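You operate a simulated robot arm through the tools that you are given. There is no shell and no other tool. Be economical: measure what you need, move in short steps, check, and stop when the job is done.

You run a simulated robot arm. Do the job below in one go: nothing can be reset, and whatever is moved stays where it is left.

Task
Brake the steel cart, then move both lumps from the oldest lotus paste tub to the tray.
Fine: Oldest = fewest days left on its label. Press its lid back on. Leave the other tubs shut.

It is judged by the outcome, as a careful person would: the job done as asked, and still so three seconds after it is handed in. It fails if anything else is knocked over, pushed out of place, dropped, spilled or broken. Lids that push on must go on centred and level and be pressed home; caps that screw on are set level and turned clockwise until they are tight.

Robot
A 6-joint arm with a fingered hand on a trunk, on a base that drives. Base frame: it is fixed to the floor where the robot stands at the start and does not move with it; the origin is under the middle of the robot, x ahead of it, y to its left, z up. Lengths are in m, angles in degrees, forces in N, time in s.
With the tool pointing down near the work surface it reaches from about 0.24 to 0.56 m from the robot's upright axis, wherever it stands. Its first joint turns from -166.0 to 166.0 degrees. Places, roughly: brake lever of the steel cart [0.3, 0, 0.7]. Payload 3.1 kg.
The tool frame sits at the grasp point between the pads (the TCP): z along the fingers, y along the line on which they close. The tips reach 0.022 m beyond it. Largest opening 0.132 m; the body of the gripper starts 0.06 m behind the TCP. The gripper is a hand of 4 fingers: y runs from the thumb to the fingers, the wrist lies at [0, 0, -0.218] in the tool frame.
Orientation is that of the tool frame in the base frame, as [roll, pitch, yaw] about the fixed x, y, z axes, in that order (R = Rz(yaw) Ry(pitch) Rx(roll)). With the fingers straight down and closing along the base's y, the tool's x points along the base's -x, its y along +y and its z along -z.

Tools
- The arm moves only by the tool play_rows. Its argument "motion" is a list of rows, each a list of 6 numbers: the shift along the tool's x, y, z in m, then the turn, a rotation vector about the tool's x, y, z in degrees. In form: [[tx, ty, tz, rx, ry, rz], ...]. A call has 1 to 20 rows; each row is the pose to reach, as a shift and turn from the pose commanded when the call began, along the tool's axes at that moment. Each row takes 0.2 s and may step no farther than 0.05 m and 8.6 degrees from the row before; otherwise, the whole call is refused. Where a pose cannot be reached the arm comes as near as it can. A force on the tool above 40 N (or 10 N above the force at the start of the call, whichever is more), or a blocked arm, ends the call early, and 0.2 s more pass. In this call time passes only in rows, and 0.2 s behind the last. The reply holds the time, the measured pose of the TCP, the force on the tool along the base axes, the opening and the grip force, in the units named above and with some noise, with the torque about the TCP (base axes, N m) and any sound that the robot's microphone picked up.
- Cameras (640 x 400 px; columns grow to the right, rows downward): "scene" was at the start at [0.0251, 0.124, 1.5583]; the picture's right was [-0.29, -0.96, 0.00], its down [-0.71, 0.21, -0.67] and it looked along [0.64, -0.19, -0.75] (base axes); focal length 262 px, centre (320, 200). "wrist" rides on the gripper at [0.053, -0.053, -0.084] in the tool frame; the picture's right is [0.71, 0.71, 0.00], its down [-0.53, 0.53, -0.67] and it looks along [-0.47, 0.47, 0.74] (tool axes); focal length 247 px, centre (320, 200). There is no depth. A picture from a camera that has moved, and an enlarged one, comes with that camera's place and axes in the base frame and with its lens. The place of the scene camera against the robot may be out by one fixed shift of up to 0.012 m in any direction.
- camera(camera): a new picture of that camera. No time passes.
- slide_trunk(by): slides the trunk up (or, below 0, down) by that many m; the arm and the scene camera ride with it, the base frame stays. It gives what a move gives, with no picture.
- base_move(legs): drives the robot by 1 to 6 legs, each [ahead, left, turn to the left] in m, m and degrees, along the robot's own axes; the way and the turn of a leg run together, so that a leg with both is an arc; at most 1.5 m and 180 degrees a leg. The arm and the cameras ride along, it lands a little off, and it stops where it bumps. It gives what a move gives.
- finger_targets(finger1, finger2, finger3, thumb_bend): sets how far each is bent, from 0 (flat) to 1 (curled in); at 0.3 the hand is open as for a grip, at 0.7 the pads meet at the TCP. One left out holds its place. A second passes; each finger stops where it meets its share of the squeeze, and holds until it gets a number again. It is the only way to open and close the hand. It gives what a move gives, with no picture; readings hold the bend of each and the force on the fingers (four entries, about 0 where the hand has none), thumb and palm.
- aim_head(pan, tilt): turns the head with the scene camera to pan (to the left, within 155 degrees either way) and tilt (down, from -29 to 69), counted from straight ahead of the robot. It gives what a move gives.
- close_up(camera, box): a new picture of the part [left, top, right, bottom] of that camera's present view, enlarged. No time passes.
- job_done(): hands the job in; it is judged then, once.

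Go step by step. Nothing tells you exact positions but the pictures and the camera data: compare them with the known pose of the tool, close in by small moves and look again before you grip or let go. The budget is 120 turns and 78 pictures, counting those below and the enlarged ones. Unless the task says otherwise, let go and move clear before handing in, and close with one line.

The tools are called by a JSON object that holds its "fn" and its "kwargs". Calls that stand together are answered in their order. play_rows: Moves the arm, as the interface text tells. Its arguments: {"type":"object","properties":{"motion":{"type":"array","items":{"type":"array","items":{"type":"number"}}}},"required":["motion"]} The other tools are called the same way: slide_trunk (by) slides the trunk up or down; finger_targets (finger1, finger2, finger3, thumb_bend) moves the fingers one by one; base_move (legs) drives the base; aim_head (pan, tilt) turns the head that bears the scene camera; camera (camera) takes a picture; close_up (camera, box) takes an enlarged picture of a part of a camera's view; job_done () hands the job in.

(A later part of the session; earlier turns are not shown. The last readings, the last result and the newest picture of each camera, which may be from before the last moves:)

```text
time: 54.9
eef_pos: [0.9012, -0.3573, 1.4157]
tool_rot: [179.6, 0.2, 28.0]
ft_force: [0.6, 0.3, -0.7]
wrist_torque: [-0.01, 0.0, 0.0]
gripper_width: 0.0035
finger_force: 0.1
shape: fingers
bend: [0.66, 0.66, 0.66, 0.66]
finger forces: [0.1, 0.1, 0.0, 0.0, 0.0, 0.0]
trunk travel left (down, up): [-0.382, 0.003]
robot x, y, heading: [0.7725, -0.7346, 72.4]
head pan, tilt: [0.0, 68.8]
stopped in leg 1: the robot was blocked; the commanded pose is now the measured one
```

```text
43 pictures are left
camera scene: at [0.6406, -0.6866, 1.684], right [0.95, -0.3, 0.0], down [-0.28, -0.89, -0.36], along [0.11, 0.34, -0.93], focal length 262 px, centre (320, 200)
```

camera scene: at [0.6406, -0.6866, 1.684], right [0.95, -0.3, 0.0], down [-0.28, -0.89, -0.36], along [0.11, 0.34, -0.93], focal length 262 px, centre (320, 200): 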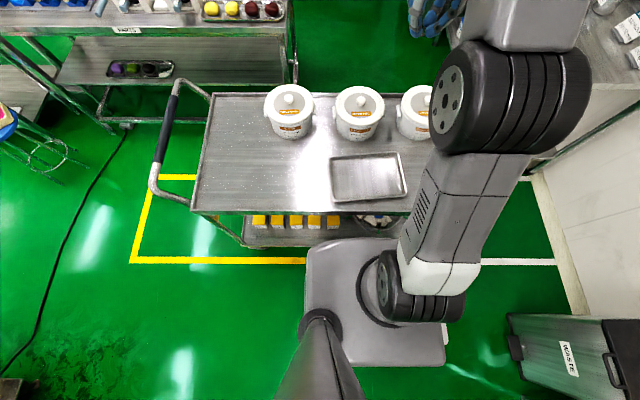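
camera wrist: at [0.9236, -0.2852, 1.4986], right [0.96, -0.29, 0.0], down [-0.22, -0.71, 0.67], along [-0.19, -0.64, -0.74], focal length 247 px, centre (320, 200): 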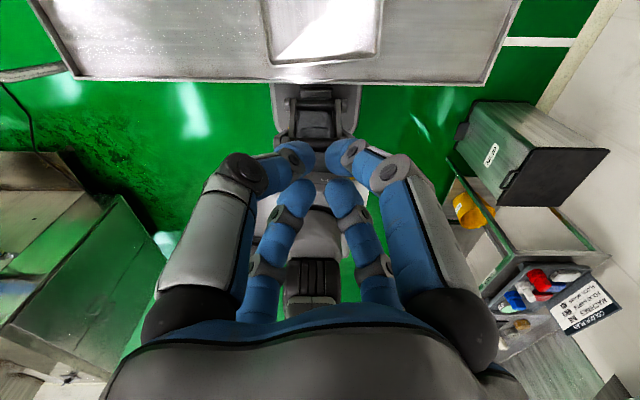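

The base met the cart's lower frame after 0.08 m (the braked cart held). I'll back off a touch, then test how far the arm actually reaches toward the middle tub, well above it.

{"fn": "base_move", "kwargs": {"legs": [[-0.006, 0, 0]]}}

{"fn": "play_rows", "kwargs": {"motion": [[0.017, -0.017, 0.03, 0, 0, 0], [0.034, -0.034, 0.06, 0, 0, 0], [0.05, -0.051, 0.09, 0, 0, 0], [0.067, -0.068, 0.12, 0, 0, 0], [0.084, -0.085, 0.15, 0, 0, 0], [0.1, -0.102, 0.18, 0, 0, 0], [0.117, -0.12, 0.21, 0, 0, 0], [0.134, -0.137, 0.24, 0, 0, 0], [0.151, -0.154, 0.27, 0, 0, 0], [0.171, -0.175, 0.296, 0, 0, 0]]}}

{"fn": "camera", "kwargs": {"camera": "scene"}}

```text
time: 55.6
eef_pos: [0.8976, -0.3695, 1.4168]
tool_rot: [179.8, -0.1, 28.0]
ft_force: [-0.7, -0.9, 0.9]
wrist_torque: [0.01, 0.01, -0.03]
gripper_width: 0.0036
finger_force: 0.1
shape: fingers
bend: [0.66, 0.66, 0.66, 0.66]
finger forces: [0.0, 0.0, 0.0, 0.1, 0.0, 0.0]
trunk travel left (down, up): [-0.382, 0.003]
robot x, y, heading: [0.7685, -0.7399, 72.3]
head pan, tilt: [0.0, 68.8]
```

```text
time: 57.8
eef_pos: [0.9445, -0.2037, 1.1097]
tool_rot: [179.9, -0.1, 28.0]
ft_force: [0.5, -0.4, -0.3]
wrist_torque: [0.0, -0.03, -0.01]
gripper_width: 0.0034
finger_force: 0.0
shape: fingers
bend: [0.66, 0.66, 0.66, 0.66]
finger forces: [0.1, 0.0, 0.0, 0.0, 0.0, 0.0]
out of reach, approached as far as the arm can: row 7, 8, 9, 10
trunk travel left (down, up): [-0.382, 0.003]
robot x, y, heading: [0.769, -0.7371, 72.3]
head pan, tilt: [0.0, 68.8]
```

```text
42 pictures are left
camera scene: at [0.6364, -0.6995, 1.684], right [0.95, -0.3, 0.0], down [-0.28, -0.89, -0.36], along [0.11, 0.35, -0.93], focal length 262 px, centre (320, 200)
```

scene: 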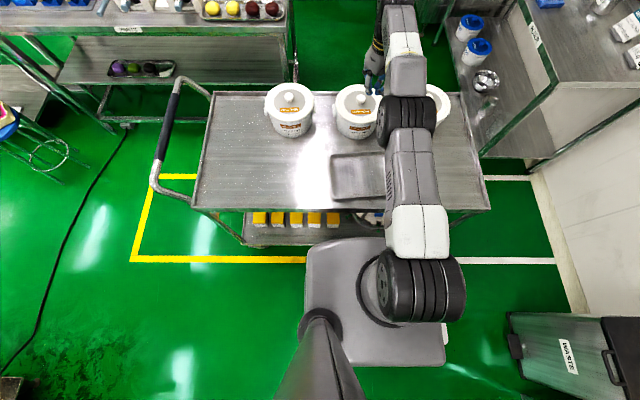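

Vertical reach is 0.56 m here; the tub is at about 0.64. I'll test whether a different trunk height would help, by probing the same reach 0.15 m higher.

{"fn": "play_rows", "kwargs": {"motion": [[0.01, -0.01, -0.04, 0, 0, 0], [0.02, -0.02, -0.08, 0, 0, 0], [0.04, -0.04, -0.115, 0, 0, 0], [0.0577, -0.0565, -0.15, 0, 0, 0]]}}

```text
time: 58.8
eef_pos: [0.9351, -0.2293, 1.2218]
tool_rot: [179.8, -0.1, 28.0]
ft_force: [-0.1, 0.4, 0.6]
wrist_torque: [0.01, 0.01, 0.02]
gripper_width: 0.0034
finger_force: 0.1
shape: fingers
bend: [0.66, 0.66, 0.66, 0.66]
finger forces: [0.1, 0.1, 0.0, 0.0, 0.0, 0.0]
out of reach, approached as far as the arm can: row 1, 2, 3, 4
trunk travel left (down, up): [-0.382, 0.003]
robot x, y, heading: [0.7676, -0.7418, 72.6]
head pan, tilt: [0.0, 68.8]
```

Reach peaks at 0.56 m, so I need to stand closer. The base is narrow side-on (about 0.16 m half-width), so I'll retract, back off, turn to put the cart on my right, and swing the arm to the right over it.

{"fn": "play_rows", "kwargs": {"motion": [[-0.028, 0.025, -0.02, 0, 0, 0], [-0.055, 0.05, -0.04, 0, 0, 0], [-0.083, 0.076, -0.06, 0, 0, 0], [-0.11, 0.101, -0.08, 0, 0, 0]]}}

{"fn": "base_move", "kwargs": {"legs": [[-0.2, 0, 0], [0, 0, 89.5]]}}

```text
time: 59.8
eef_pos: [0.8855, -0.3709, 1.3024]
tool_rot: [179.9, -0.2, 28.1]
ft_force: [-0.4, 0.1, 0.8]
wrist_torque: [0.04, -0.03, -0.01]
gripper_width: 0.0032
finger_force: 0.0
shape: fingers
bend: [0.66, 0.66, 0.66, 0.66]
finger forces: [0.0, 0.0, 0.0, 0.0, 0.0, 0.0]
trunk travel left (down, up): [-0.382, 0.003]
robot x, y, heading: [0.7724, -0.7447, 72.5]
head pan, tilt: [0.0, 68.8]
```

```text
time: 65.2
eef_pos: [0.3372, -0.811, 1.3009]
tool_rot: [179.7, -0.1, 117.2]
ft_force: [0.2, 0.6, -0.2]
wrist_torque: [0.01, 0.02, 0.01]
gripper_width: 0.0034
finger_force: 0.0
shape: fingers
bend: [0.66, 0.66, 0.66, 0.66]
finger forces: [0.0, 0.0, 0.1, 0.0, 0.1, 0.0]
trunk travel left (down, up): [-0.382, 0.003]
robot x, y, heading: [0.7074, -0.9327, 162.0]
head pan, tilt: [0.0, 68.8]
```

{"fn": "play_rows", "kwargs": {"motion": [[0.0313, 0.0359, 0, 0, 0, 7], [0.058, 0.0753, 0, 0, 0, 14], [0.0797, 0.1176, 0, 0, 0, 21], [0.096, 0.1623, 0, 0, 0, 28], [0.1068, 0.2086, 0, 0, 0, 35], [0.1118, 0.256, 0, 0, 0, 42], [0.1111, 0.3035, 0, 0, 0, 49], [0.1046, 0.3507, 0, 0, 0, 56], [0.0923, 0.3966, 0, 0, 0, 63], [0.0746, 0.4408, 0, 0, 0, 70], [0.0516, 0.4825, 0, 0, 0, 77], [0.0237, 0.521, 0, 0, 0, 84], [-0.0087, 0.5559, 0, 0, 0, 91]]}}

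{"fn": "aim_head", "kwargs": {"pan": -85, "tilt": 60}}

{"fn": "base_move", "kwargs": {"legs": [[-0.01, -0.18, 0]]}}

{"fn": "camera", "kwargs": {"camera": "wrist"}}

{"fn": "camera", "kwargs": {"camera": "scene"}}

```text
time: 68.0
eef_pos: [0.8379, -0.5659, 1.3031]
tool_rot: [-179.7, -0.1, 26.1]
ft_force: [0.1, 0.9, -0.1]
wrist_torque: [0.01, 0.01, 0.0]
gripper_width: 0.0034
finger_force: 0.0
shape: fingers
bend: [0.66, 0.66, 0.66, 0.66]
finger forces: [0.1, 0.0, 0.1, 0.0, 0.0, 0.0]
trunk travel left (down, up): [-0.382, 0.003]
robot x, y, heading: [0.7093, -0.9385, 161.6]
head pan, tilt: [0.0, 68.8]
```

```text
time: 69.6
eef_pos: [0.836, -0.5648, 1.3033]
tool_rot: [180.0, -0.2, 26.4]
ft_force: [-0.3, 0.8, 0.0]
wrist_torque: [-0.01, 0.02, 0.0]
gripper_width: 0.0033
finger_force: 0.0
shape: fingers
bend: [0.66, 0.66, 0.66, 0.66]
finger forces: [0.0, 0.1, 0.0, 0.0, 0.1, 0.0]
trunk travel left (down, up): [-0.382, 0.003]
robot x, y, heading: [0.7052, -0.9327, 161.4]
head pan, tilt: [-85.0, 60.0]
```

```text
time: 71.1
eef_pos: [0.9025, -0.4013, 1.3042]
tool_rot: [-179.9, -0.1, 26.3]
ft_force: [0.1, 0.0, 0.4]
wrist_torque: [-0.01, -0.04, -0.03]
gripper_width: 0.0035
finger_force: 0.0
shape: fingers
bend: [0.66, 0.66, 0.66, 0.66]
finger forces: [0.0, 0.0, 0.0, 0.0, 0.1, 0.1]
trunk travel left (down, up): [-0.382, 0.003]
robot x, y, heading: [0.7734, -0.7682, 161.5]
head pan, tilt: [-85.0, 60.0]
```

```text
41 pictures are left
camera wrist: at [0.9268, -0.3306, 1.3871], right [0.95, -0.32, 0.0], down [-0.24, -0.71, 0.67], along [-0.21, -0.63, -0.75], focal length 247 px, centre (320, 200)
```

wrist: 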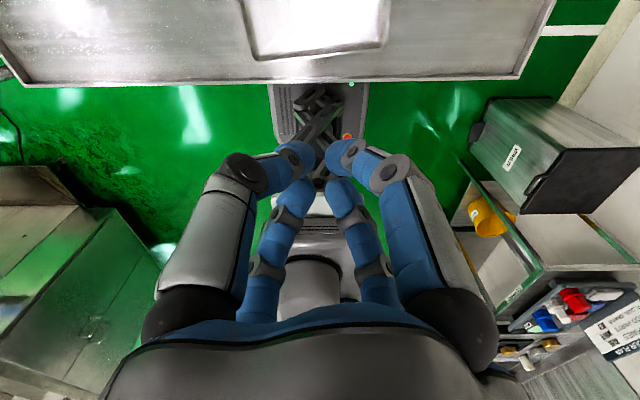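

```text
40 pictures are left
camera scene: at [0.8072, -0.8652, 1.6934], right [0.97, -0.23, 0.0], down [-0.2, -0.84, -0.5], along [0.12, 0.49, -0.87], focal length 262 px, centre (320, 200)
```

scene: 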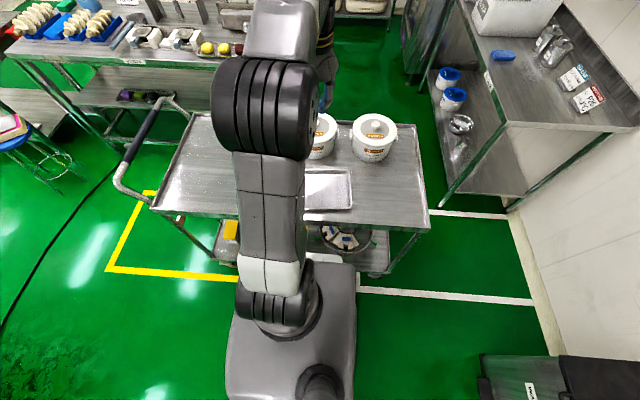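

I'm aligned with the middle tub with about 0.30 m from axis to cart edge. I'll strafe another 0.09 m closer.

{"fn": "base_move", "kwargs": {"legs": [[0.005, -0.095, 0]]}}

{"fn": "aim_head", "kwargs": {"pan": -110, "tilt": 60}}

{"fn": "camera", "kwargs": {"camera": "scene"}}

```text
time: 72.1
eef_pos: [0.9138, -0.3623, 1.3007]
tool_rot: [179.9, -0.1, 25.9]
ft_force: [-0.5, 0.8, -0.6]
wrist_torque: [-0.06, 0.02, 0.0]
gripper_width: 0.0034
finger_force: 0.2
shape: fingers
bend: [0.66, 0.66, 0.66, 0.66]
finger forces: [0.0, 0.0, 0.0, 0.0, 0.0, 0.0]
trunk travel left (down, up): [-0.382, 0.003]
robot x, y, heading: [0.7807, -0.7397, 161.7]
head pan, tilt: [-85.0, 60.0]
stopped in leg 1: the robot was blocked; the commanded pose is now the measured one
```

```text
time: 73.0
eef_pos: [0.9106, -0.3681, 1.3028]
tool_rot: [-179.8, -0.3, 26.2]
ft_force: [0.0, 0.6, 0.6]
wrist_torque: [0.03, -0.02, 0.0]
gripper_width: 0.0037
finger_force: 0.0
shape: fingers
bend: [0.66, 0.66, 0.66, 0.66]
finger forces: [0.1, 0.0, 0.0, 0.0, 0.0, 0.0]
trunk travel left (down, up): [-0.382, 0.003]
robot x, y, heading: [0.7797, -0.7389, 161.6]
head pan, tilt: [-110.0, 60.0]
```

```text
39 pictures are left
camera scene: at [0.8418, -0.8446, 1.6934], right [0.78, -0.62, 0.0], down [-0.54, -0.68, -0.5], along [0.31, 0.39, -0.87], focal length 262 px, centre (320, 200)
```

scene: 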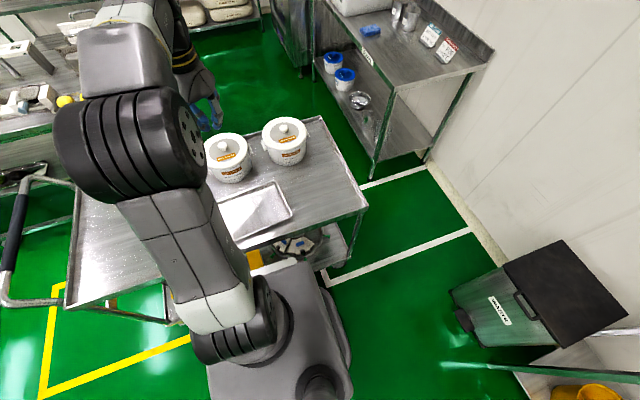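

The base stops at about 0.28 m from the edge on every side, so the tub lies at 0.645 m: reachable only with the hand tilted outward about 25°. I'll lower the trunk, turn the hand so the tilt plane runs across the cart, then go over the tub and look.

{"fn": "slide_trunk", "kwargs": {"by": -0.13}}

{"fn": "play_rows", "kwargs": {"motion": [[0, 0, 0, 0, 0, -7.6], [0, 0, 0, 0, 0, -15.2], [0, 0, 0, 0, 0, -22.8], [0, 0, 0, 0, 0, -30.4], [0, 0, 0, 0, 0, -38], [0, 0, 0, 0, 0, -45.6]]}}

{"fn": "finger_targets", "kwargs": {"finger1": 0.45, "finger2": 0.45, "finger3": 0.45, "thumb_bend": 0.45}}

{"fn": "play_rows", "kwargs": {"motion": [[0.04, -0.003, 0.015, 0, 4.2, 0], [0.08, -0.007, 0.03, 0, 8.4, 0], [0.12, -0.011, 0.045, 0, 12.6, 0], [0.165, -0.015, 0.06, 0, 16.8, 0], [0.21, -0.018, 0.076, 0, 21, 0], [0.251, -0.022, 0.093, 0, 25, 0]]}}

{"fn": "camera", "kwargs": {"camera": "wrist"}}

{"fn": "camera", "kwargs": {"camera": "scene"}}

```text
time: 74.6
eef_pos: [0.9101, -0.3682, 1.1727]
tool_rot: [-180.0, -0.3, 26.2]
ft_force: [-0.3, -0.6, -0.5]
wrist_torque: [0.01, -0.02, 0.0]
gripper_width: 0.0033
finger_force: 0.1
shape: fingers
bend: [0.66, 0.66, 0.66, 0.66]
finger forces: [0.0, 0.0, 0.0, 0.0, 0.0, 0.1]
trunk travel left (down, up): [-0.252, 0.133]
robot x, y, heading: [0.7779, -0.7355, 161.3]
head pan, tilt: [-110.0, 60.0]
```

```text
time: 76.0
eef_pos: [0.9112, -0.3672, 1.173]
tool_rot: [179.9, -0.4, 71.8]
ft_force: [0.0, 0.6, 0.1]
wrist_torque: [-0.02, 0.04, -0.02]
gripper_width: 0.0034
finger_force: 0.1
shape: fingers
bend: [0.66, 0.66, 0.66, 0.66]
finger forces: [0.1, 0.0, 0.0, 0.0, 0.0, 0.0]
trunk travel left (down, up): [-0.252, 0.133]
robot x, y, heading: [0.7777, -0.7388, 161.5]
head pan, tilt: [-110.0, 60.0]
```

```text
time: 77.0
eef_pos: [0.9111, -0.3684, 1.1727]
tool_rot: [179.9, -0.3, 71.7]
ft_force: [-0.1, -0.7, -0.4]
wrist_torque: [-0.01, -0.01, 0.02]
gripper_width: 0.0522
finger_force: 0.0
shape: fingers
bend: [0.45, 0.45, 0.45, 0.45]
finger forces: [0.1, 0.0, 0.0, 0.0, 0.1, 0.0]
trunk travel left (down, up): [-0.252, 0.133]
robot x, y, heading: [0.7811, -0.7409, 161.5]
head pan, tilt: [-110.0, 60.0]
```

```text
time: 78.4
eef_pos: [0.9607, -0.1444, 1.0745]
tool_rot: [179.9, -25.1, 71.6]
ft_force: [-0.5, -0.4, 1.0]
wrist_torque: [-0.01, 0.01, -0.03]
gripper_width: 0.0524
finger_force: 0.1
shape: fingers
bend: [0.45, 0.45, 0.45, 0.45]
finger forces: [0.1, 0.0, 0.0, 0.0, 0.1, 0.0]
out of reach, approached as far as the arm can: row 6
trunk travel left (down, up): [-0.252, 0.133]
robot x, y, heading: [0.7776, -0.7374, 161.3]
head pan, tilt: [-110.0, 60.0]
```

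```text
38 pictures are left
camera wrist: at [0.9142, -0.1164, 1.1729], right [0.87, 0.39, 0.3], down [0.26, -0.89, 0.38], along [0.41, -0.26, -0.87], focal length 247 px, centre (320, 200)
```

wrist: 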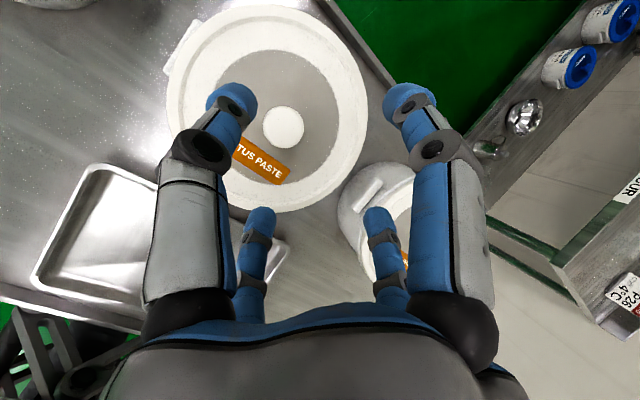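

```text
37 pictures are left
camera scene: at [0.8412, -0.8457, 1.5631], right [0.78, -0.62, 0.0], down [-0.54, -0.68, -0.5], along [0.31, 0.39, -0.87], focal length 262 px, centre (320, 200)
```

scene: 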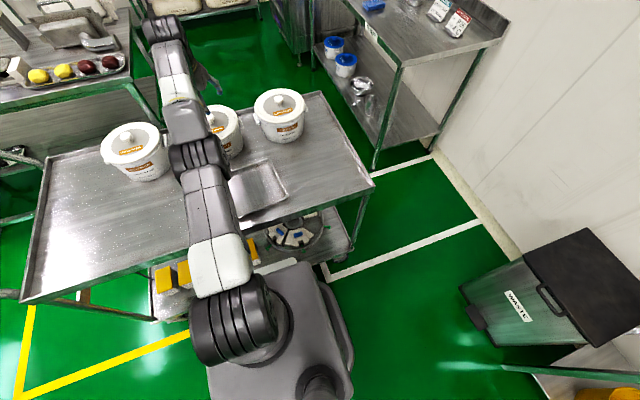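

I have a good view down on the lid; the knob is near (0.954, -0.127), top at about z 0.975. I'll move over it at z≈1.035 and look again.

{"fn": "play_rows", "kwargs": {"motion": [[-0.002, -0.006, 0.021, 0, 0, 0], [-0.0038, -0.0119, 0.042, 0, 0, 0]]}}

{"fn": "finger_targets", "kwargs": {"finger1": 0.4, "finger2": 0.4, "finger3": 0.4, "thumb_bend": 0.4}}

{"fn": "camera", "kwargs": {"camera": "wrist"}}

```text
time: 79.0
eef_pos: [0.9524, -0.1306, 1.033]
tool_rot: [179.9, -25.2, 71.8]
ft_force: [0.3, -0.4, -0.2]
wrist_torque: [0.01, 0.0, 0.02]
gripper_width: 0.0525
finger_force: 0.0
shape: fingers
bend: [0.45, 0.45, 0.45, 0.45]
finger forces: [0.1, 0.1, 0.0, 0.0, 0.0, 0.0]
out of reach, approached as far as the arm can: row 2
trunk travel left (down, up): [-0.252, 0.133]
robot x, y, heading: [0.7785, -0.7332, 161.5]
head pan, tilt: [-110.0, 60.0]
```

```text
time: 80.0
eef_pos: [0.9524, -0.1301, 1.0336]
tool_rot: [179.9, -25.3, 71.7]
ft_force: [-0.4, 0.3, -0.8]
wrist_torque: [-0.01, 0.01, 0.02]
gripper_width: 0.0643
finger_force: 0.1
shape: fingers
bend: [0.4, 0.4, 0.4, 0.4]
finger forces: [0.0, 0.0, 0.0, 0.1, 0.0, 0.1]
trunk travel left (down, up): [-0.252, 0.133]
robot x, y, heading: [0.7795, -0.7383, 161.7]
head pan, tilt: [-110.0, 60.0]
```

```text
36 pictures are left
camera wrist: at [0.9073, -0.1023, 1.1325], right [0.87, 0.38, 0.3], down [0.26, -0.89, 0.38], along [0.42, -0.25, -0.87], focal length 247 px, centre (320, 200)
```

wrist: 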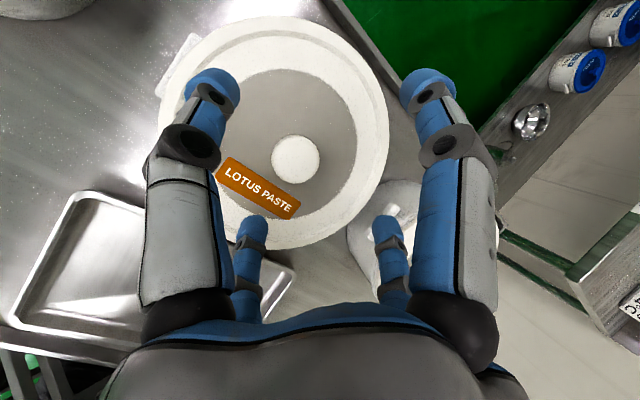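

Knob confirmed near (0.955, -0.126, 0.975). With the tilt, the near finger (finger 3) would hit the lid first, so I'll curl it out of the way and grip with thumb and finger 2, tilting to 30° for reach.

{"fn": "finger_targets", "kwargs": {"finger3": 1.0}}

{"fn": "play_rows", "kwargs": {"motion": [[-0.005, 0.001, 0.013, 0, 2.5, 0], [-0.01, 0.0012, 0.026, 0, 5, 0]]}}

{"fn": "camera", "kwargs": {"camera": "wrist"}}

{"fn": "close_up", "kwargs": {"camera": "scene", "box": [140, 60, 320, 180]}}

```text
time: 81.0
eef_pos: [0.9528, -0.1313, 1.0345]
tool_rot: [180.0, -25.3, 71.7]
ft_force: [0.0, 0.3, -0.4]
wrist_torque: [0.02, -0.02, 0.01]
gripper_width: 0.0643
finger_force: 0.1
shape: fingers
bend: [0.4, 0.4, 1.0, 0.4]
finger forces: [0.1, 0.1, 0.0, 0.0, 0.0, 0.0]
trunk travel left (down, up): [-0.252, 0.133]
robot x, y, heading: [0.7829, -0.7356, 161.6]
head pan, tilt: [-110.0, 60.0]
```

```text
time: 81.6
eef_pos: [0.9617, -0.1102, 1.0093]
tool_rot: [179.9, -30.2, 71.7]
ft_force: [0.3, -0.5, 0.1]
wrist_torque: [-0.01, -0.01, 0.01]
gripper_width: 0.0645
finger_force: 0.1
shape: fingers
bend: [0.4, 0.4, 1.0, 0.4]
finger forces: [0.0, 0.0, 0.1, 0.0, 0.0, 0.0]
out of reach, approached as far as the arm can: row 1, 2
trunk travel left (down, up): [-0.252, 0.133]
robot x, y, heading: [0.7808, -0.7387, 161.4]
head pan, tilt: [-110.0, 60.0]
```

```text
35 pictures are left
camera wrist: at [0.9127, -0.0903, 1.1087], right [0.86, 0.36, 0.36], down [0.25, -0.92, 0.31], along [0.44, -0.18, -0.88], focal length 247 px, centre (320, 200)
```

wrist: 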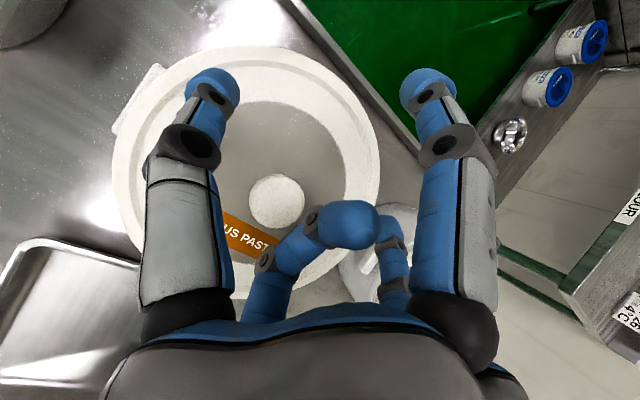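

```text
3.33 times, centred on (230, 120) of scene
camera zoom: at [0.8419, -0.8444, 1.5632], right [0.78, -0.62, 0.0], down [-0.54, -0.68, -0.5], along [0.31, 0.39, -0.87], focal length 872 px, centre (620, 467)
```

zoom: 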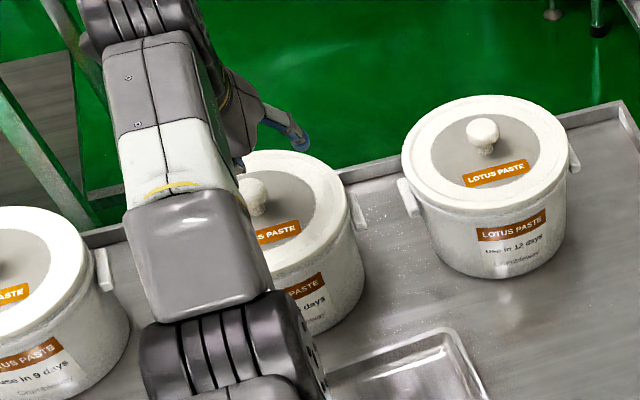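

The pose overshot outward a little. I'll correct back to over the knob and see where it settles.

{"fn": "play_rows", "kwargs": {"motion": [[-0.01, -0.0007, -0.0003, 0, 0, 0], [-0.0195, -0.0014, -0.0006, 0, 0, 0]]}}

```text
time: 82.2
eef_pos: [0.9607, -0.1082, 1.0026]
tool_rot: [179.8, -30.3, 71.7]
ft_force: [0.0, 0.2, 0.2]
wrist_torque: [0.03, 0.0, 0.04]
gripper_width: 0.0643
finger_force: 0.0
shape: fingers
bend: [0.4, 0.4, 1.0, 0.4]
finger forces: [0.0, 0.0, 0.0, 0.1, 0.1, 0.0]
out of reach, approached as far as the arm can: row 1, 2
trunk travel left (down, up): [-0.252, 0.133]
robot x, y, heading: [0.7823, -0.7365, 161.4]
head pan, tilt: [-110.0, 60.0]
```

The arm is fully stretched there and stuck at that singularity. I'll pull back well inward, set a steeper 32° tilt while bent, and then approach with reserve.

{"fn": "play_rows", "kwargs": {"motion": [[-0.018, 0, -0.0336, 0, 0, 0], [-0.036, 0, -0.0672, 0, 0, 0], [-0.054, 0, -0.1, 0, 0, 0], [-0.072, 0, -0.134, 0, 0, 0], [-0.072, 0, -0.134, 0, 2, 0]]}}

```text
time: 83.4
eef_pos: [0.9138, -0.2488, 1.0803]
tool_rot: [-180.0, -32.2, 71.7]
ft_force: [0.4, -0.3, 0.0]
wrist_torque: [0.01, 0.0, 0.02]
gripper_width: 0.0645
finger_force: 0.1
shape: fingers
bend: [0.4, 0.4, 1.0, 0.4]
finger forces: [0.0, 0.0, 0.1, 0.1, 0.1, 0.1]
trunk travel left (down, up): [-0.252, 0.133]
robot x, y, heading: [0.7832, -0.7375, 161.4]
head pan, tilt: [-110.0, 60.0]
```

{"fn": "play_rows", "kwargs": {"motion": [[0.018, 0, 0.032, 0, 0, 0], [0.036, 0, 0.064, 0, 0, 0], [0.054, 0, 0.096, 0, 0, 0], [0.0723, 0.0005, 0.128, 0, 0, 0]]}}

{"fn": "camera", "kwargs": {"camera": "wrist"}}

```text
time: 84.4
eef_pos: [0.9559, -0.1249, 1.0077]
tool_rot: [179.9, -32.1, 71.6]
ft_force: [0.5, 0.6, 0.1]
wrist_torque: [0.01, -0.01, -0.02]
gripper_width: 0.0645
finger_force: 0.1
shape: fingers
bend: [0.4, 0.4, 1.0, 0.4]
finger forces: [0.0, 0.0, 0.0, 0.1, 0.0, 0.0]
trunk travel left (down, up): [-0.252, 0.133]
robot x, y, heading: [0.7803, -0.7377, 161.5]
head pan, tilt: [-110.0, 60.0]
```

```text
33 pictures are left
camera wrist: at [0.9061, -0.1088, 1.1079], right [0.86, 0.35, 0.38], down [0.25, -0.93, 0.29], along [0.45, -0.15, -0.88], focal length 247 px, centre (320, 200)
```

wrist: 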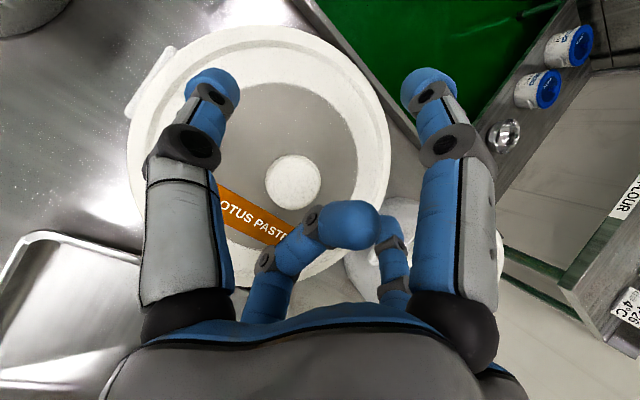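

On target. Now down to the knob (TCP z≈0.968), then pinch with thumb and finger 2.

{"fn": "play_rows", "kwargs": {"motion": [[-0.0077, 0, 0.0109, 0, 0, 0], [-0.0155, 0, 0.0217, 0, 0, 0], [-0.0232, 0, 0.0326, 0, 0, 0]]}}

{"fn": "finger_targets", "kwargs": {"finger2": 0.68, "thumb_bend": 0.68}}

{"fn": "camera", "kwargs": {"camera": "wrist"}}

```text
time: 85.2
eef_pos: [0.9553, -0.1271, 0.9755]
tool_rot: [179.9, -33.1, 71.7]
ft_force: [-0.4, 0.5, 22.5]
wrist_torque: [0.28, 0.04, -0.01]
gripper_width: 0.0653
finger_force: 10.6
shape: fingers
bend: [0.4, 0.4, 1.0, 0.4]
finger forces: [0.0, 10.3, 0.1, 0.0, 12.4, 0.0]
trunk travel left (down, up): [-0.252, 0.133]
robot x, y, heading: [0.7786, -0.7382, 161.6]
head pan, tilt: [-110.0, 60.0]
```

```text
time: 86.2
eef_pos: [0.9558, -0.1278, 0.9754]
tool_rot: [179.9, -33.2, 71.7]
ft_force: [-3.5, 4.8, 32.0]
wrist_torque: [0.62, 0.44, -0.26]
gripper_width: 0.0624
finger_force: 16.2
shape: fingers
bend: [0.4, 0.41, 1.0, 0.44]
finger forces: [0.0, 11.9, 0.0, 0.1, 20.5, 0.0]
trunk travel left (down, up): [-0.252, 0.133]
robot x, y, heading: [0.7808, -0.7353, 161.4]
head pan, tilt: [-110.0, 60.0]
```

```text
32 pictures are left
camera wrist: at [0.9042, -0.1121, 1.0752], right [0.86, 0.34, 0.39], down [0.25, -0.93, 0.27], along [0.45, -0.14, -0.88], focal length 247 px, centre (320, 200)
```

wrist: 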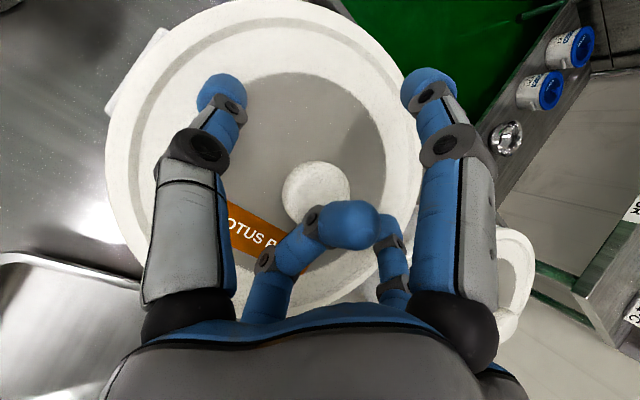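

The fingertips rest on the lid (so the lid is at z≈0.955). I'll lift about 9 mm and close again.

{"fn": "finger_targets", "kwargs": {"finger2": 0.4, "thumb_bend": 0.4}}

{"fn": "play_rows", "kwargs": {"motion": [[0.005, 0, -0.0078, 0, 0, 0]]}}

{"fn": "finger_targets", "kwargs": {"finger2": 0.7, "thumb_bend": 0.7}}

{"fn": "camera", "kwargs": {"camera": "wrist"}}

```text
time: 87.2
eef_pos: [0.9548, -0.1283, 0.9753]
tool_rot: [179.9, -33.1, 71.7]
ft_force: [2.0, 3.7, 31.8]
wrist_torque: [0.47, -0.12, -0.04]
gripper_width: 0.0641
finger_force: 15.7
shape: fingers
bend: [0.4, 0.4, 1.0, 0.4]
finger forces: [0.1, 15.5, 0.0, 0.0, 16.4, 0.0]
trunk travel left (down, up): [-0.252, 0.133]
robot x, y, heading: [0.7756, -0.734, 161.8]
head pan, tilt: [-110.0, 60.0]
```

```text
time: 87.6
eef_pos: [0.9541, -0.1301, 0.9752]
tool_rot: [179.9, -31.9, 71.6]
ft_force: [1.4, 3.1, 7.6]
wrist_torque: [0.2, 0.1, -0.13]
gripper_width: 0.0642
finger_force: 3.9
shape: fingers
bend: [0.4, 0.4, 1.0, 0.4]
finger forces: [0.0, 2.2, 0.0, 0.0, 5.1, 0.1]
trunk travel left (down, up): [-0.252, 0.133]
robot x, y, heading: [0.782, -0.7355, 161.5]
head pan, tilt: [-110.0, 60.0]
```

```text
time: 88.6
eef_pos: [0.9548, -0.1279, 0.9785]
tool_rot: [179.9, -32.2, 71.7]
ft_force: [-0.4, 0.0, 0.0]
wrist_torque: [-0.02, 0.01, -0.01]
gripper_width: 0.0434
finger_force: 7.3
shape: fingers
bend: [0.4, 0.63, 1.0, 0.65]
finger forces: [0.0, 8.2, 0.0, 0.1, 6.1, 0.1]
trunk travel left (down, up): [-0.252, 0.133]
robot x, y, heading: [0.783, -0.7341, 161.5]
head pan, tilt: [-110.0, 60.0]
heard: snap
```

```text
31 pictures are left
camera wrist: at [0.9051, -0.111, 1.0772], right [0.86, 0.35, 0.38], down [0.25, -0.93, 0.29], along [0.45, -0.15, -0.88], focal length 247 px, centre (320, 200)
```

wrist: 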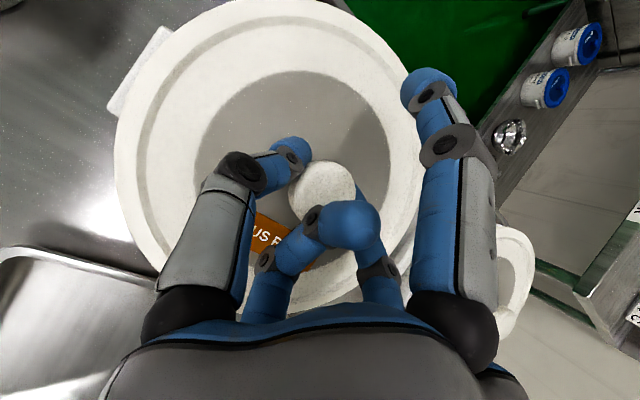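

A snap: the lid has popped free with the knob pinched. I'll firm up the grip and raise the trunk to lift it straight up.

{"fn": "finger_targets", "kwargs": {"finger2": 0.85, "thumb_bend": 0.85}}

{"fn": "slide_trunk", "kwargs": {"by": 0.02}}

{"fn": "camera", "kwargs": {"camera": "wrist"}}

```text
time: 89.6
eef_pos: [0.9528, -0.1276, 0.9794]
tool_rot: [179.8, -32.5, 71.8]
ft_force: [-8.0, 5.8, 7.5]
wrist_torque: [0.07, -0.24, 0.11]
gripper_width: 0.0421
finger_force: 23.7
shape: fingers
bend: [0.4, 0.53, 1.0, 0.75]
finger forces: [0.0, 17.0, 1.8, 0.0, 27.9, 0.1]
trunk travel left (down, up): [-0.252, 0.133]
robot x, y, heading: [0.781, -0.7388, 161.5]
head pan, tilt: [-110.0, 60.0]
```

```text
time: 90.2
eef_pos: [0.9563, -0.1285, 0.9971]
tool_rot: [179.8, -32.1, 71.6]
ft_force: [0.6, 0.3, -0.6]
wrist_torque: [-0.02, 0.0, 0.02]
gripper_width: 0.0428
finger_force: 14.0
shape: fingers
bend: [0.4, 0.51, 1.0, 0.79]
finger forces: [0.0, 12.7, 3.2, 0.1, 11.6, 0.1]
trunk travel left (down, up): [-0.272, 0.113]
robot x, y, heading: [0.7809, -0.7348, 161.3]
head pan, tilt: [-110.0, 60.0]
```

```text
30 pictures are left
camera wrist: at [0.9055, -0.1111, 1.097], right [0.86, 0.35, 0.38], down [0.25, -0.93, 0.29], along [0.45, -0.15, -0.88], focal length 247 px, centre (320, 200)
```

wrist: 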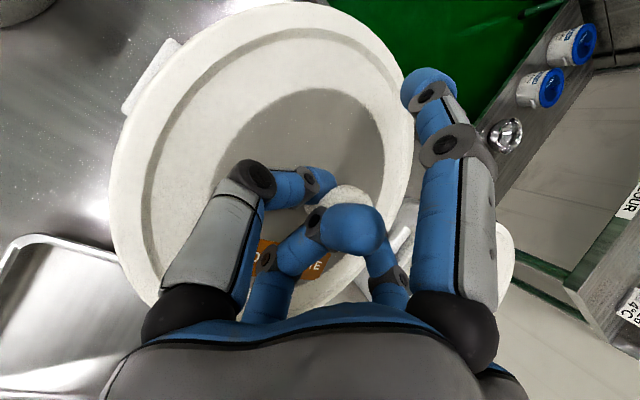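

{"fn": "slide_trunk", "kwargs": {"by": 0.09}}

{"fn": "camera", "kwargs": {"camera": "wrist"}}

{"fn": "close_up", "kwargs": {"camera": "scene", "box": [140, 60, 320, 180]}}

```text
time: 91.5
eef_pos: [0.9544, -0.1272, 1.0888]
tool_rot: [179.9, -32.3, 71.6]
ft_force: [-0.4, 1.0, -0.7]
wrist_torque: [-0.01, 0.0, -0.01]
gripper_width: 0.0425
finger_force: 13.5
shape: fingers
bend: [0.4, 0.51, 1.0, 0.79]
finger forces: [0.1, 12.5, 3.2, 0.0, 11.6, 0.1]
trunk travel left (down, up): [-0.362, 0.023]
robot x, y, heading: [0.7818, -0.7382, 161.5]
head pan, tilt: [-110.0, 60.0]
```

```text
29 pictures are left
camera wrist: at [0.9051, -0.1109, 1.189], right [0.86, 0.35, 0.38], down [0.25, -0.93, 0.29], along [0.45, -0.15, -0.88], focal length 247 px, centre (320, 200)
```

wrist: 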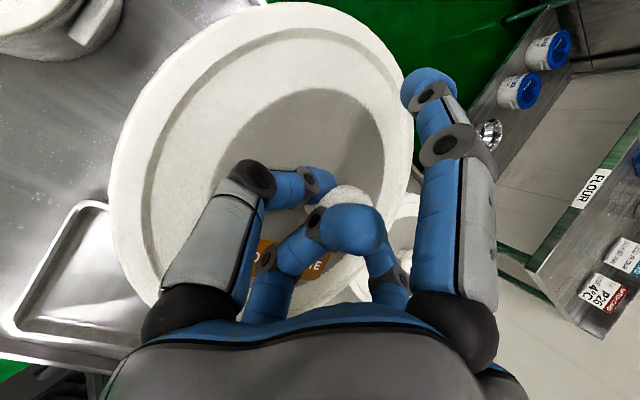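

```text
3.33 times, centred on (230, 120) of scene
camera zoom: at [0.8419, -0.8445, 1.6746], right [0.78, -0.62, 0.0], down [-0.54, -0.68, -0.5], along [0.31, 0.39, -0.87], focal length 872 px, centre (620, 467)
```

zoom: 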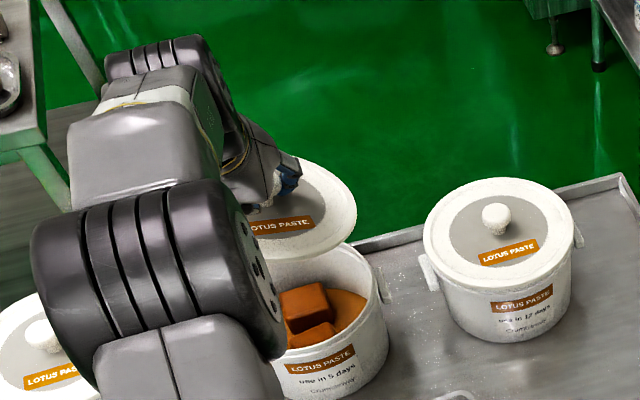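

The lid is off, and two brown blocks show inside. I'll carry the lid at height to the free area of the cart top toward the handle, at about (0.606, -0.268).

{"fn": "play_rows", "kwargs": {"motion": [[-0.038, 0.002, -0.024, 0, 0, 0], [-0.076, 0.004, -0.048, 0, 0, 0], [-0.1142, 0.0059, -0.0721, 0, 0, 0], [-0.1174, -0.0392, -0.0743, 2.8, 0, -4.4], [-0.1244, -0.0838, -0.0786, 5.6, 0, -8.8], [-0.1347, -0.1275, -0.0852, 8.3, 0, -13.2], [-0.1483, -0.1699, -0.0937, 11.1, 0, -17.6], [-0.1652, -0.2106, -0.1044, 13.9, 0, -22], [-0.1851, -0.2495, -0.117, 16.7, 0, -26.4], [-0.2078, -0.286, -0.1314, 19.5, 0, -30.8]]}}

{"fn": "camera", "kwargs": {"camera": "scene"}}

{"fn": "camera", "kwargs": {"camera": "wrist"}}

```text
time: 93.7
eef_pos: [0.607, -0.2725, 1.0899]
tool_rot: [179.9, -32.2, 108.2]
ft_force: [-0.4, 0.2, 0.3]
wrist_torque: [-0.04, -0.02, -0.01]
gripper_width: 0.0427
finger_force: 14.3
shape: fingers
bend: [0.4, 0.51, 1.0, 0.79]
finger forces: [0.0, 12.7, 3.4, 0.0, 12.5, 0.0]
trunk travel left (down, up): [-0.362, 0.023]
robot x, y, heading: [0.7784, -0.7368, 161.6]
head pan, tilt: [-110.0, 60.0]
```

```text
27 pictures are left
camera scene: at [0.8406, -0.8449, 1.6741], right [0.78, -0.62, 0.0], down [-0.54, -0.68, -0.5], along [0.31, 0.39, -0.87], focal length 262 px, centre (320, 200)
```

scene: 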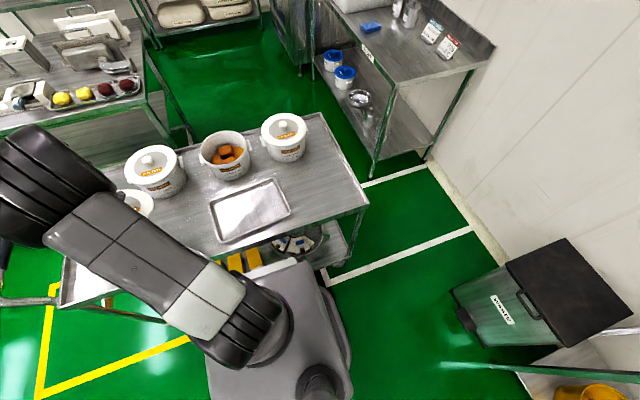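

```text
26 pictures are left
camera wrist: at [0.5558, -0.2901, 1.1891], right [0.48, 0.79, 0.38], down [0.75, -0.6, 0.29], along [0.45, 0.14, -0.88], focal length 247 px, centre (320, 200)
```

wrist: 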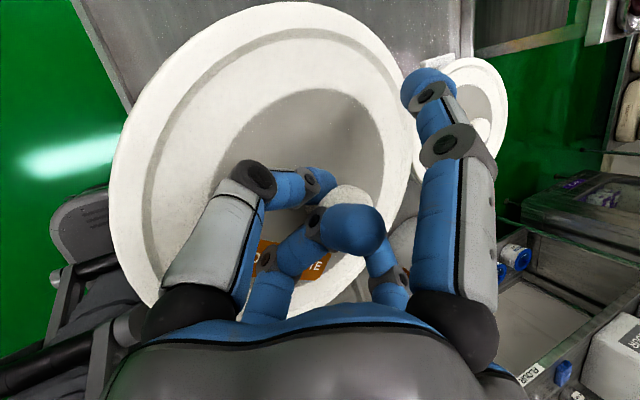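

Clear view now: the open tub and blocks, and free space under the lid. I'll lower the trunk 0.10 m, then ease the lid down with the arm until it touches.

{"fn": "slide_trunk", "kwargs": {"by": -0.1}}

{"fn": "play_rows", "kwargs": {"motion": [[0.005, 0, 0.018, 0, 0, 0], [0.0, 0, 0.026, 0, 0, 0], [-0.005, 0, 0.034, 0, 0, 0], [-0.01, 0, 0.042, 0, 0, 0]]}}

{"fn": "close_up", "kwargs": {"camera": "scene", "box": [20, 100, 260, 260]}}

```text
time: 95.0
eef_pos: [0.6071, -0.2735, 0.9879]
tool_rot: [180.0, -32.1, 108.1]
ft_force: [-0.2, 0.4, -0.5]
wrist_torque: [0.0, -0.01, -0.02]
gripper_width: 0.0427
finger_force: 14.1
shape: fingers
bend: [0.4, 0.51, 1.0, 0.79]
finger forces: [0.0, 12.7, 3.4, 0.2, 12.2, 0.0]
trunk travel left (down, up): [-0.262, 0.123]
robot x, y, heading: [0.7766, -0.7383, 161.6]
head pan, tilt: [-110.0, 60.0]
```

```text
time: 96.0
eef_pos: [0.6032, -0.2606, 0.9476]
tool_rot: [-180.0, -32.2, 108.3]
ft_force: [1.0, -0.2, -0.2]
wrist_torque: [-0.01, -0.03, -0.01]
gripper_width: 0.0425
finger_force: 14.3
shape: fingers
bend: [0.4, 0.51, 1.0, 0.79]
finger forces: [0.0, 12.7, 3.5, 0.0, 12.3, 0.0]
trunk travel left (down, up): [-0.262, 0.123]
robot x, y, heading: [0.7828, -0.7327, 161.5]
head pan, tilt: [-110.0, 60.0]
```

```text
2.50 times, centred on (140, 180) of scene
camera zoom: at [0.8418, -0.8445, 1.5731], right [0.78, -0.62, 0.0], down [-0.54, -0.68, -0.5], along [0.31, 0.39, -0.87], focal length 654 px, centre (770, 250)
```

zoom: 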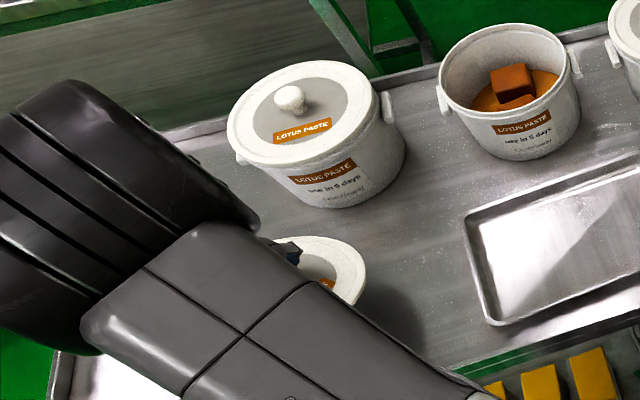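

{"fn": "play_rows", "kwargs": {"motion": [[-0.0027, 0, 0.0042, 0, 0, 0], [-0.0053, 0, 0.0085, 0, 0, 0], [-0.008, 0, 0.0127, 0, 0, 0], [-0.0107, 0, 0.0169, 0, 0, 0]]}}

```text
time: 97.0
eef_pos: [0.6019, -0.2599, 0.9275]
tool_rot: [-179.9, -32.1, 108.0]
ft_force: [0.7, 0.2, -0.8]
wrist_torque: [0.03, 0.04, 0.01]
gripper_width: 0.0424
finger_force: 14.3
shape: fingers
bend: [0.4, 0.51, 1.0, 0.79]
finger forces: [0.0, 12.7, 3.4, 0.1, 12.3, 0.1]
trunk travel left (down, up): [-0.262, 0.123]
robot x, y, heading: [0.78, -0.7385, 161.6]
head pan, tilt: [-110.0, 60.0]
```

{"fn": "play_rows", "kwargs": {"motion": [[-0.0027, 0, 0.0042, 0, 0, 0], [-0.0053, 0, 0.0085, 0, 0, 0], [-0.008, 0, 0.0127, 0, 0, 0]]}}

{"fn": "camera", "kwargs": {"camera": "wrist"}}

```text
time: 97.8
eef_pos: [0.6014, -0.2568, 0.9181]
tool_rot: [-179.9, -32.0, 108.1]
ft_force: [-0.2, -0.6, -1.0]
wrist_torque: [-0.02, 0.0, 0.01]
gripper_width: 0.0426
finger_force: 14.2
shape: fingers
bend: [0.4, 0.51, 1.0, 0.79]
finger forces: [0.0, 12.6, 3.5, 0.0, 12.3, 0.1]
out of reach, approached as far as the arm can: row 1, 2, 3
trunk travel left (down, up): [-0.262, 0.123]
robot x, y, heading: [0.7812, -0.7378, 161.5]
head pan, tilt: [-110.0, 60.0]
```

```text
24 pictures are left
camera wrist: at [0.5515, -0.273, 1.0181], right [0.49, 0.79, 0.37], down [0.75, -0.6, 0.29], along [0.45, 0.14, -0.88], focal length 247 px, centre (320, 200)
```

wrist: 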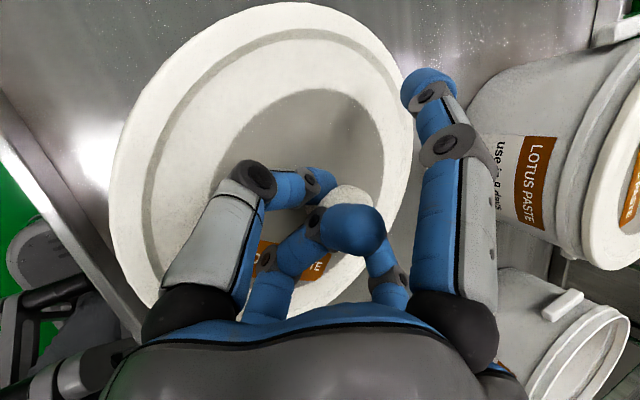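

The arm can't go lower in this pose, so I'll use the trunk in small steps.

{"fn": "slide_trunk", "kwargs": {"by": -0.012}}

{"fn": "slide_trunk", "kwargs": {"by": -0.008}}

```text
time: 98.4
eef_pos: [0.603, -0.2576, 0.9062]
tool_rot: [-180.0, -31.9, 108.1]
ft_force: [-0.4, -0.4, -1.3]
wrist_torque: [0.0, -0.01, 0.02]
gripper_width: 0.0426
finger_force: 14.2
shape: fingers
bend: [0.4, 0.51, 1.0, 0.79]
finger forces: [0.1, 12.8, 3.5, 0.0, 12.3, 0.0]
trunk travel left (down, up): [-0.25, 0.135]
robot x, y, heading: [0.7809, -0.7333, 161.5]
head pan, tilt: [-110.0, 60.0]
```

```text
time: 99.0
eef_pos: [0.6032, -0.258, 0.8983]
tool_rot: [-180.0, -31.9, 108.2]
ft_force: [0.0, 0.6, -0.3]
wrist_torque: [0.0, -0.01, -0.04]
gripper_width: 0.0427
finger_force: 14.5
shape: fingers
bend: [0.4, 0.51, 1.0, 0.79]
finger forces: [0.0, 12.7, 3.5, 0.1, 12.2, 0.0]
trunk travel left (down, up): [-0.242, 0.143]
robot x, y, heading: [0.7818, -0.7347, 161.9]
head pan, tilt: [-110.0, 60.0]
```

{"fn": "camera", "kwargs": {"camera": "wrist"}}

{"fn": "close_up", "kwargs": {"camera": "scene", "box": [50, 120, 240, 250]}}

```text
23 pictures are left
camera wrist: at [0.5516, -0.2732, 0.9982], right [0.49, 0.79, 0.37], down [0.75, -0.6, 0.29], along [0.45, 0.14, -0.88], focal length 247 px, centre (320, 200)
```

wrist: 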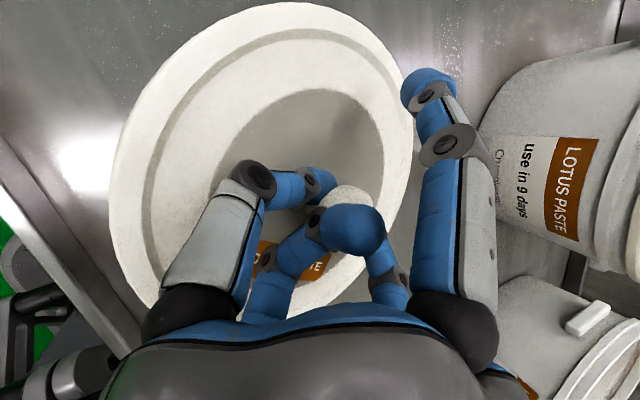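

```text
3.08 times, centred on (145, 185) of scene
camera zoom: at [0.8418, -0.8446, 1.5531], right [0.78, -0.62, 0.0], down [-0.54, -0.68, -0.5], along [0.31, 0.39, -0.87], focal length 805 px, centre (858, 246)
```

zoom: 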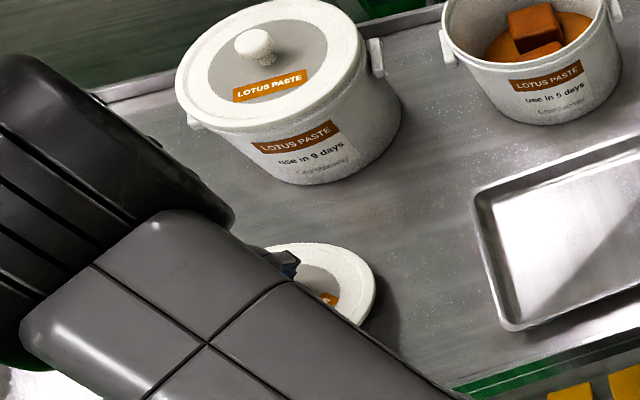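

{"fn": "slide_trunk", "kwargs": {"by": -0.01}}

{"fn": "slide_trunk", "kwargs": {"by": -0.008}}

```text
time: 99.6
eef_pos: [0.6024, -0.2584, 0.8889]
tool_rot: [179.9, -31.9, 108.2]
ft_force: [0.2, 0.1, -0.4]
wrist_torque: [-0.01, -0.03, 0.0]
gripper_width: 0.0426
finger_force: 14.2
shape: fingers
bend: [0.4, 0.51, 1.0, 0.79]
finger forces: [0.1, 13.4, 3.0, 0.1, 12.4, 0.1]
trunk travel left (down, up): [-0.232, 0.153]
robot x, y, heading: [0.7813, -0.7372, 161.5]
head pan, tilt: [-110.0, 60.0]
```

```text
time: 100.1
eef_pos: [0.6002, -0.2573, 0.8838]
tool_rot: [179.9, -32.4, 108.4]
ft_force: [-5.2, -2.5, 22.5]
wrist_torque: [0.86, -0.94, 0.08]
gripper_width: 0.0425
finger_force: 31.9
shape: fingers
bend: [0.4, 0.49, 1.0, 0.78]
finger forces: [0.1, 35.0, 12.6, 0.0, 16.1, 0.0]
trunk travel left (down, up): [-0.224, 0.161]
robot x, y, heading: [0.7796, -0.7367, 161.3]
head pan, tilt: [-110.0, 60.0]
```

Touching now. I'll ease up slightly and open gradually so the lid settles flat.

{"fn": "slide_trunk", "kwargs": {"by": -0.002}}

{"fn": "finger_targets", "kwargs": {"finger2": 0.55, "thumb_bend": 0.66}}

{"fn": "finger_targets", "kwargs": {"finger2": 0.4, "thumb_bend": 0.4}}

{"fn": "camera", "kwargs": {"camera": "wrist"}}

```text
time: 100.7
eef_pos: [0.6012, -0.2599, 0.8816]
tool_rot: [179.8, -32.3, 108.3]
ft_force: [-9.7, -1.2, 29.8]
wrist_torque: [1.24, -1.25, 0.26]
gripper_width: 0.0426
finger_force: 41.7
shape: fingers
bend: [0.4, 0.49, 1.0, 0.77]
finger forces: [0.0, 45.3, 17.8, 0.0, 20.4, 0.0]
trunk travel left (down, up): [-0.222, 0.163]
robot x, y, heading: [0.7794, -0.7378, 161.5]
head pan, tilt: [-110.0, 60.0]
```

```text
time: 101.7
eef_pos: [0.6024, -0.2564, 0.8794]
tool_rot: [-180.0, -31.8, 108.2]
ft_force: [0.1, 0.7, 0.0]
wrist_torque: [0.0, 0.0, -0.02]
gripper_width: 0.0428
finger_force: 0.5
shape: fingers
bend: [0.4, 0.56, 1.0, 0.66]
finger forces: [0.0, 0.4, 0.1, 0.0, 0.1, 0.1]
trunk travel left (down, up): [-0.222, 0.163]
robot x, y, heading: [0.7784, -0.737, 161.6]
head pan, tilt: [-110.0, 60.0]
```

```text
time: 102.7
eef_pos: [0.6014, -0.2581, 0.8799]
tool_rot: [-180.0, -31.9, 108.0]
ft_force: [0.2, 0.1, 0.6]
wrist_torque: [0.02, 0.0, -0.02]
gripper_width: 0.0645
finger_force: 0.1
shape: fingers
bend: [0.4, 0.4, 1.0, 0.4]
finger forces: [0.1, 0.0, 0.1, 0.0, 0.0, 0.0]
trunk travel left (down, up): [-0.222, 0.163]
robot x, y, heading: [0.7783, -0.7367, 161.5]
head pan, tilt: [-110.0, 60.0]
```

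```text
21 pictures are left
camera wrist: at [0.5516, -0.2732, 0.9786], right [0.49, 0.79, 0.37], down [0.75, -0.6, 0.29], along [0.45, 0.14, -0.88], focal length 247 px, centre (320, 200)
```

wrist: 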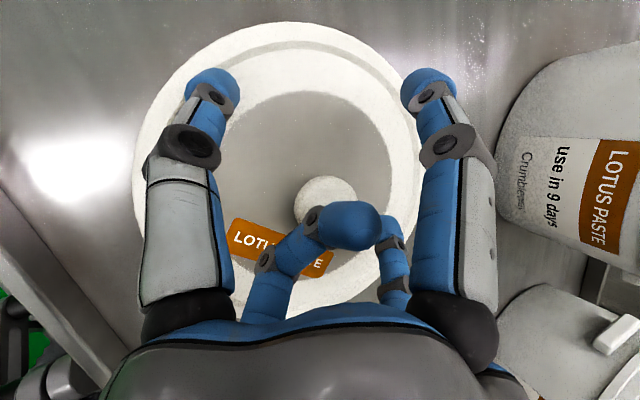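

The lid lies flat, knob near (0.603, -0.256). I'll raise straight up by the trunk and swing back over the open tub to look inside.

{"fn": "slide_trunk", "kwargs": {"by": 0.16}}

{"fn": "play_rows", "kwargs": {"motion": [[-0.0008, 0.0461, -0.0005, -2.75, 0, 4.4], [-0.0047, 0.0922, -0.0029, -5.5, 0, 8.8], [-0.0121, 0.1376, -0.0075, -8.2, 0, 13.2], [-0.0229, 0.1821, -0.0142, -11, 0, 17.7], [-0.0371, 0.2253, -0.023, -13.7, 0, 22.1], [-0.0545, 0.2667, -0.0339, -16.5, 0, 26.5], [-0.0748, 0.3054, -0.0465, -19.1, 0, 30.8], [-0.0453, 0.3288, -0.0281, -19.1, 0, 30.8], [-0.0159, 0.3522, -0.0098, -19.1, 0, 30.8], [0.0136, 0.3756, 0.0086, -19.1, 0, 30.8]]}}

{"fn": "camera", "kwargs": {"camera": "wrist"}}

```text
time: 104.5
eef_pos: [0.6009, -0.2565, 1.0396]
tool_rot: [180.0, -31.9, 108.0]
ft_force: [0.7, 0.2, 0.0]
wrist_torque: [-0.02, 0.02, 0.02]
gripper_width: 0.0645
finger_force: 0.1
shape: fingers
bend: [0.4, 0.4, 1.0, 0.4]
finger forces: [0.0, 0.0, 0.0, 0.0, 0.0, 0.0]
trunk travel left (down, up): [-0.382, 0.003]
robot x, y, heading: [0.781, -0.7374, 161.5]
head pan, tilt: [-110.0, 60.0]
```

```text
time: 106.7
eef_pos: [0.9542, -0.1229, 1.0359]
tool_rot: [-179.8, -31.7, 71.8]
ft_force: [0.2, -0.3, 0.1]
wrist_torque: [-0.02, -0.02, -0.01]
gripper_width: 0.0646
finger_force: 0.0
shape: fingers
bend: [0.4, 0.4, 1.0, 0.4]
finger forces: [0.1, 0.0, 0.1, 0.0, 0.0, 0.0]
trunk travel left (down, up): [-0.382, 0.003]
robot x, y, heading: [0.7824, -0.7335, 161.5]
head pan, tilt: [-110.0, 60.0]
```

```text
20 pictures are left
camera wrist: at [0.9052, -0.1056, 1.1357], right [0.86, 0.35, 0.37], down [0.25, -0.92, 0.29], along [0.44, -0.16, -0.88], focal length 247 px, centre (320, 200)
```

wrist: 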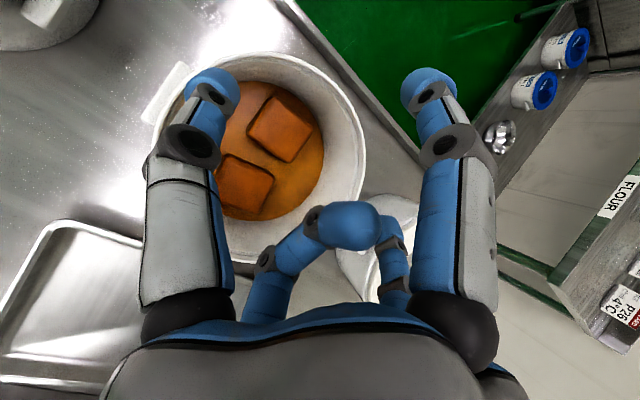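

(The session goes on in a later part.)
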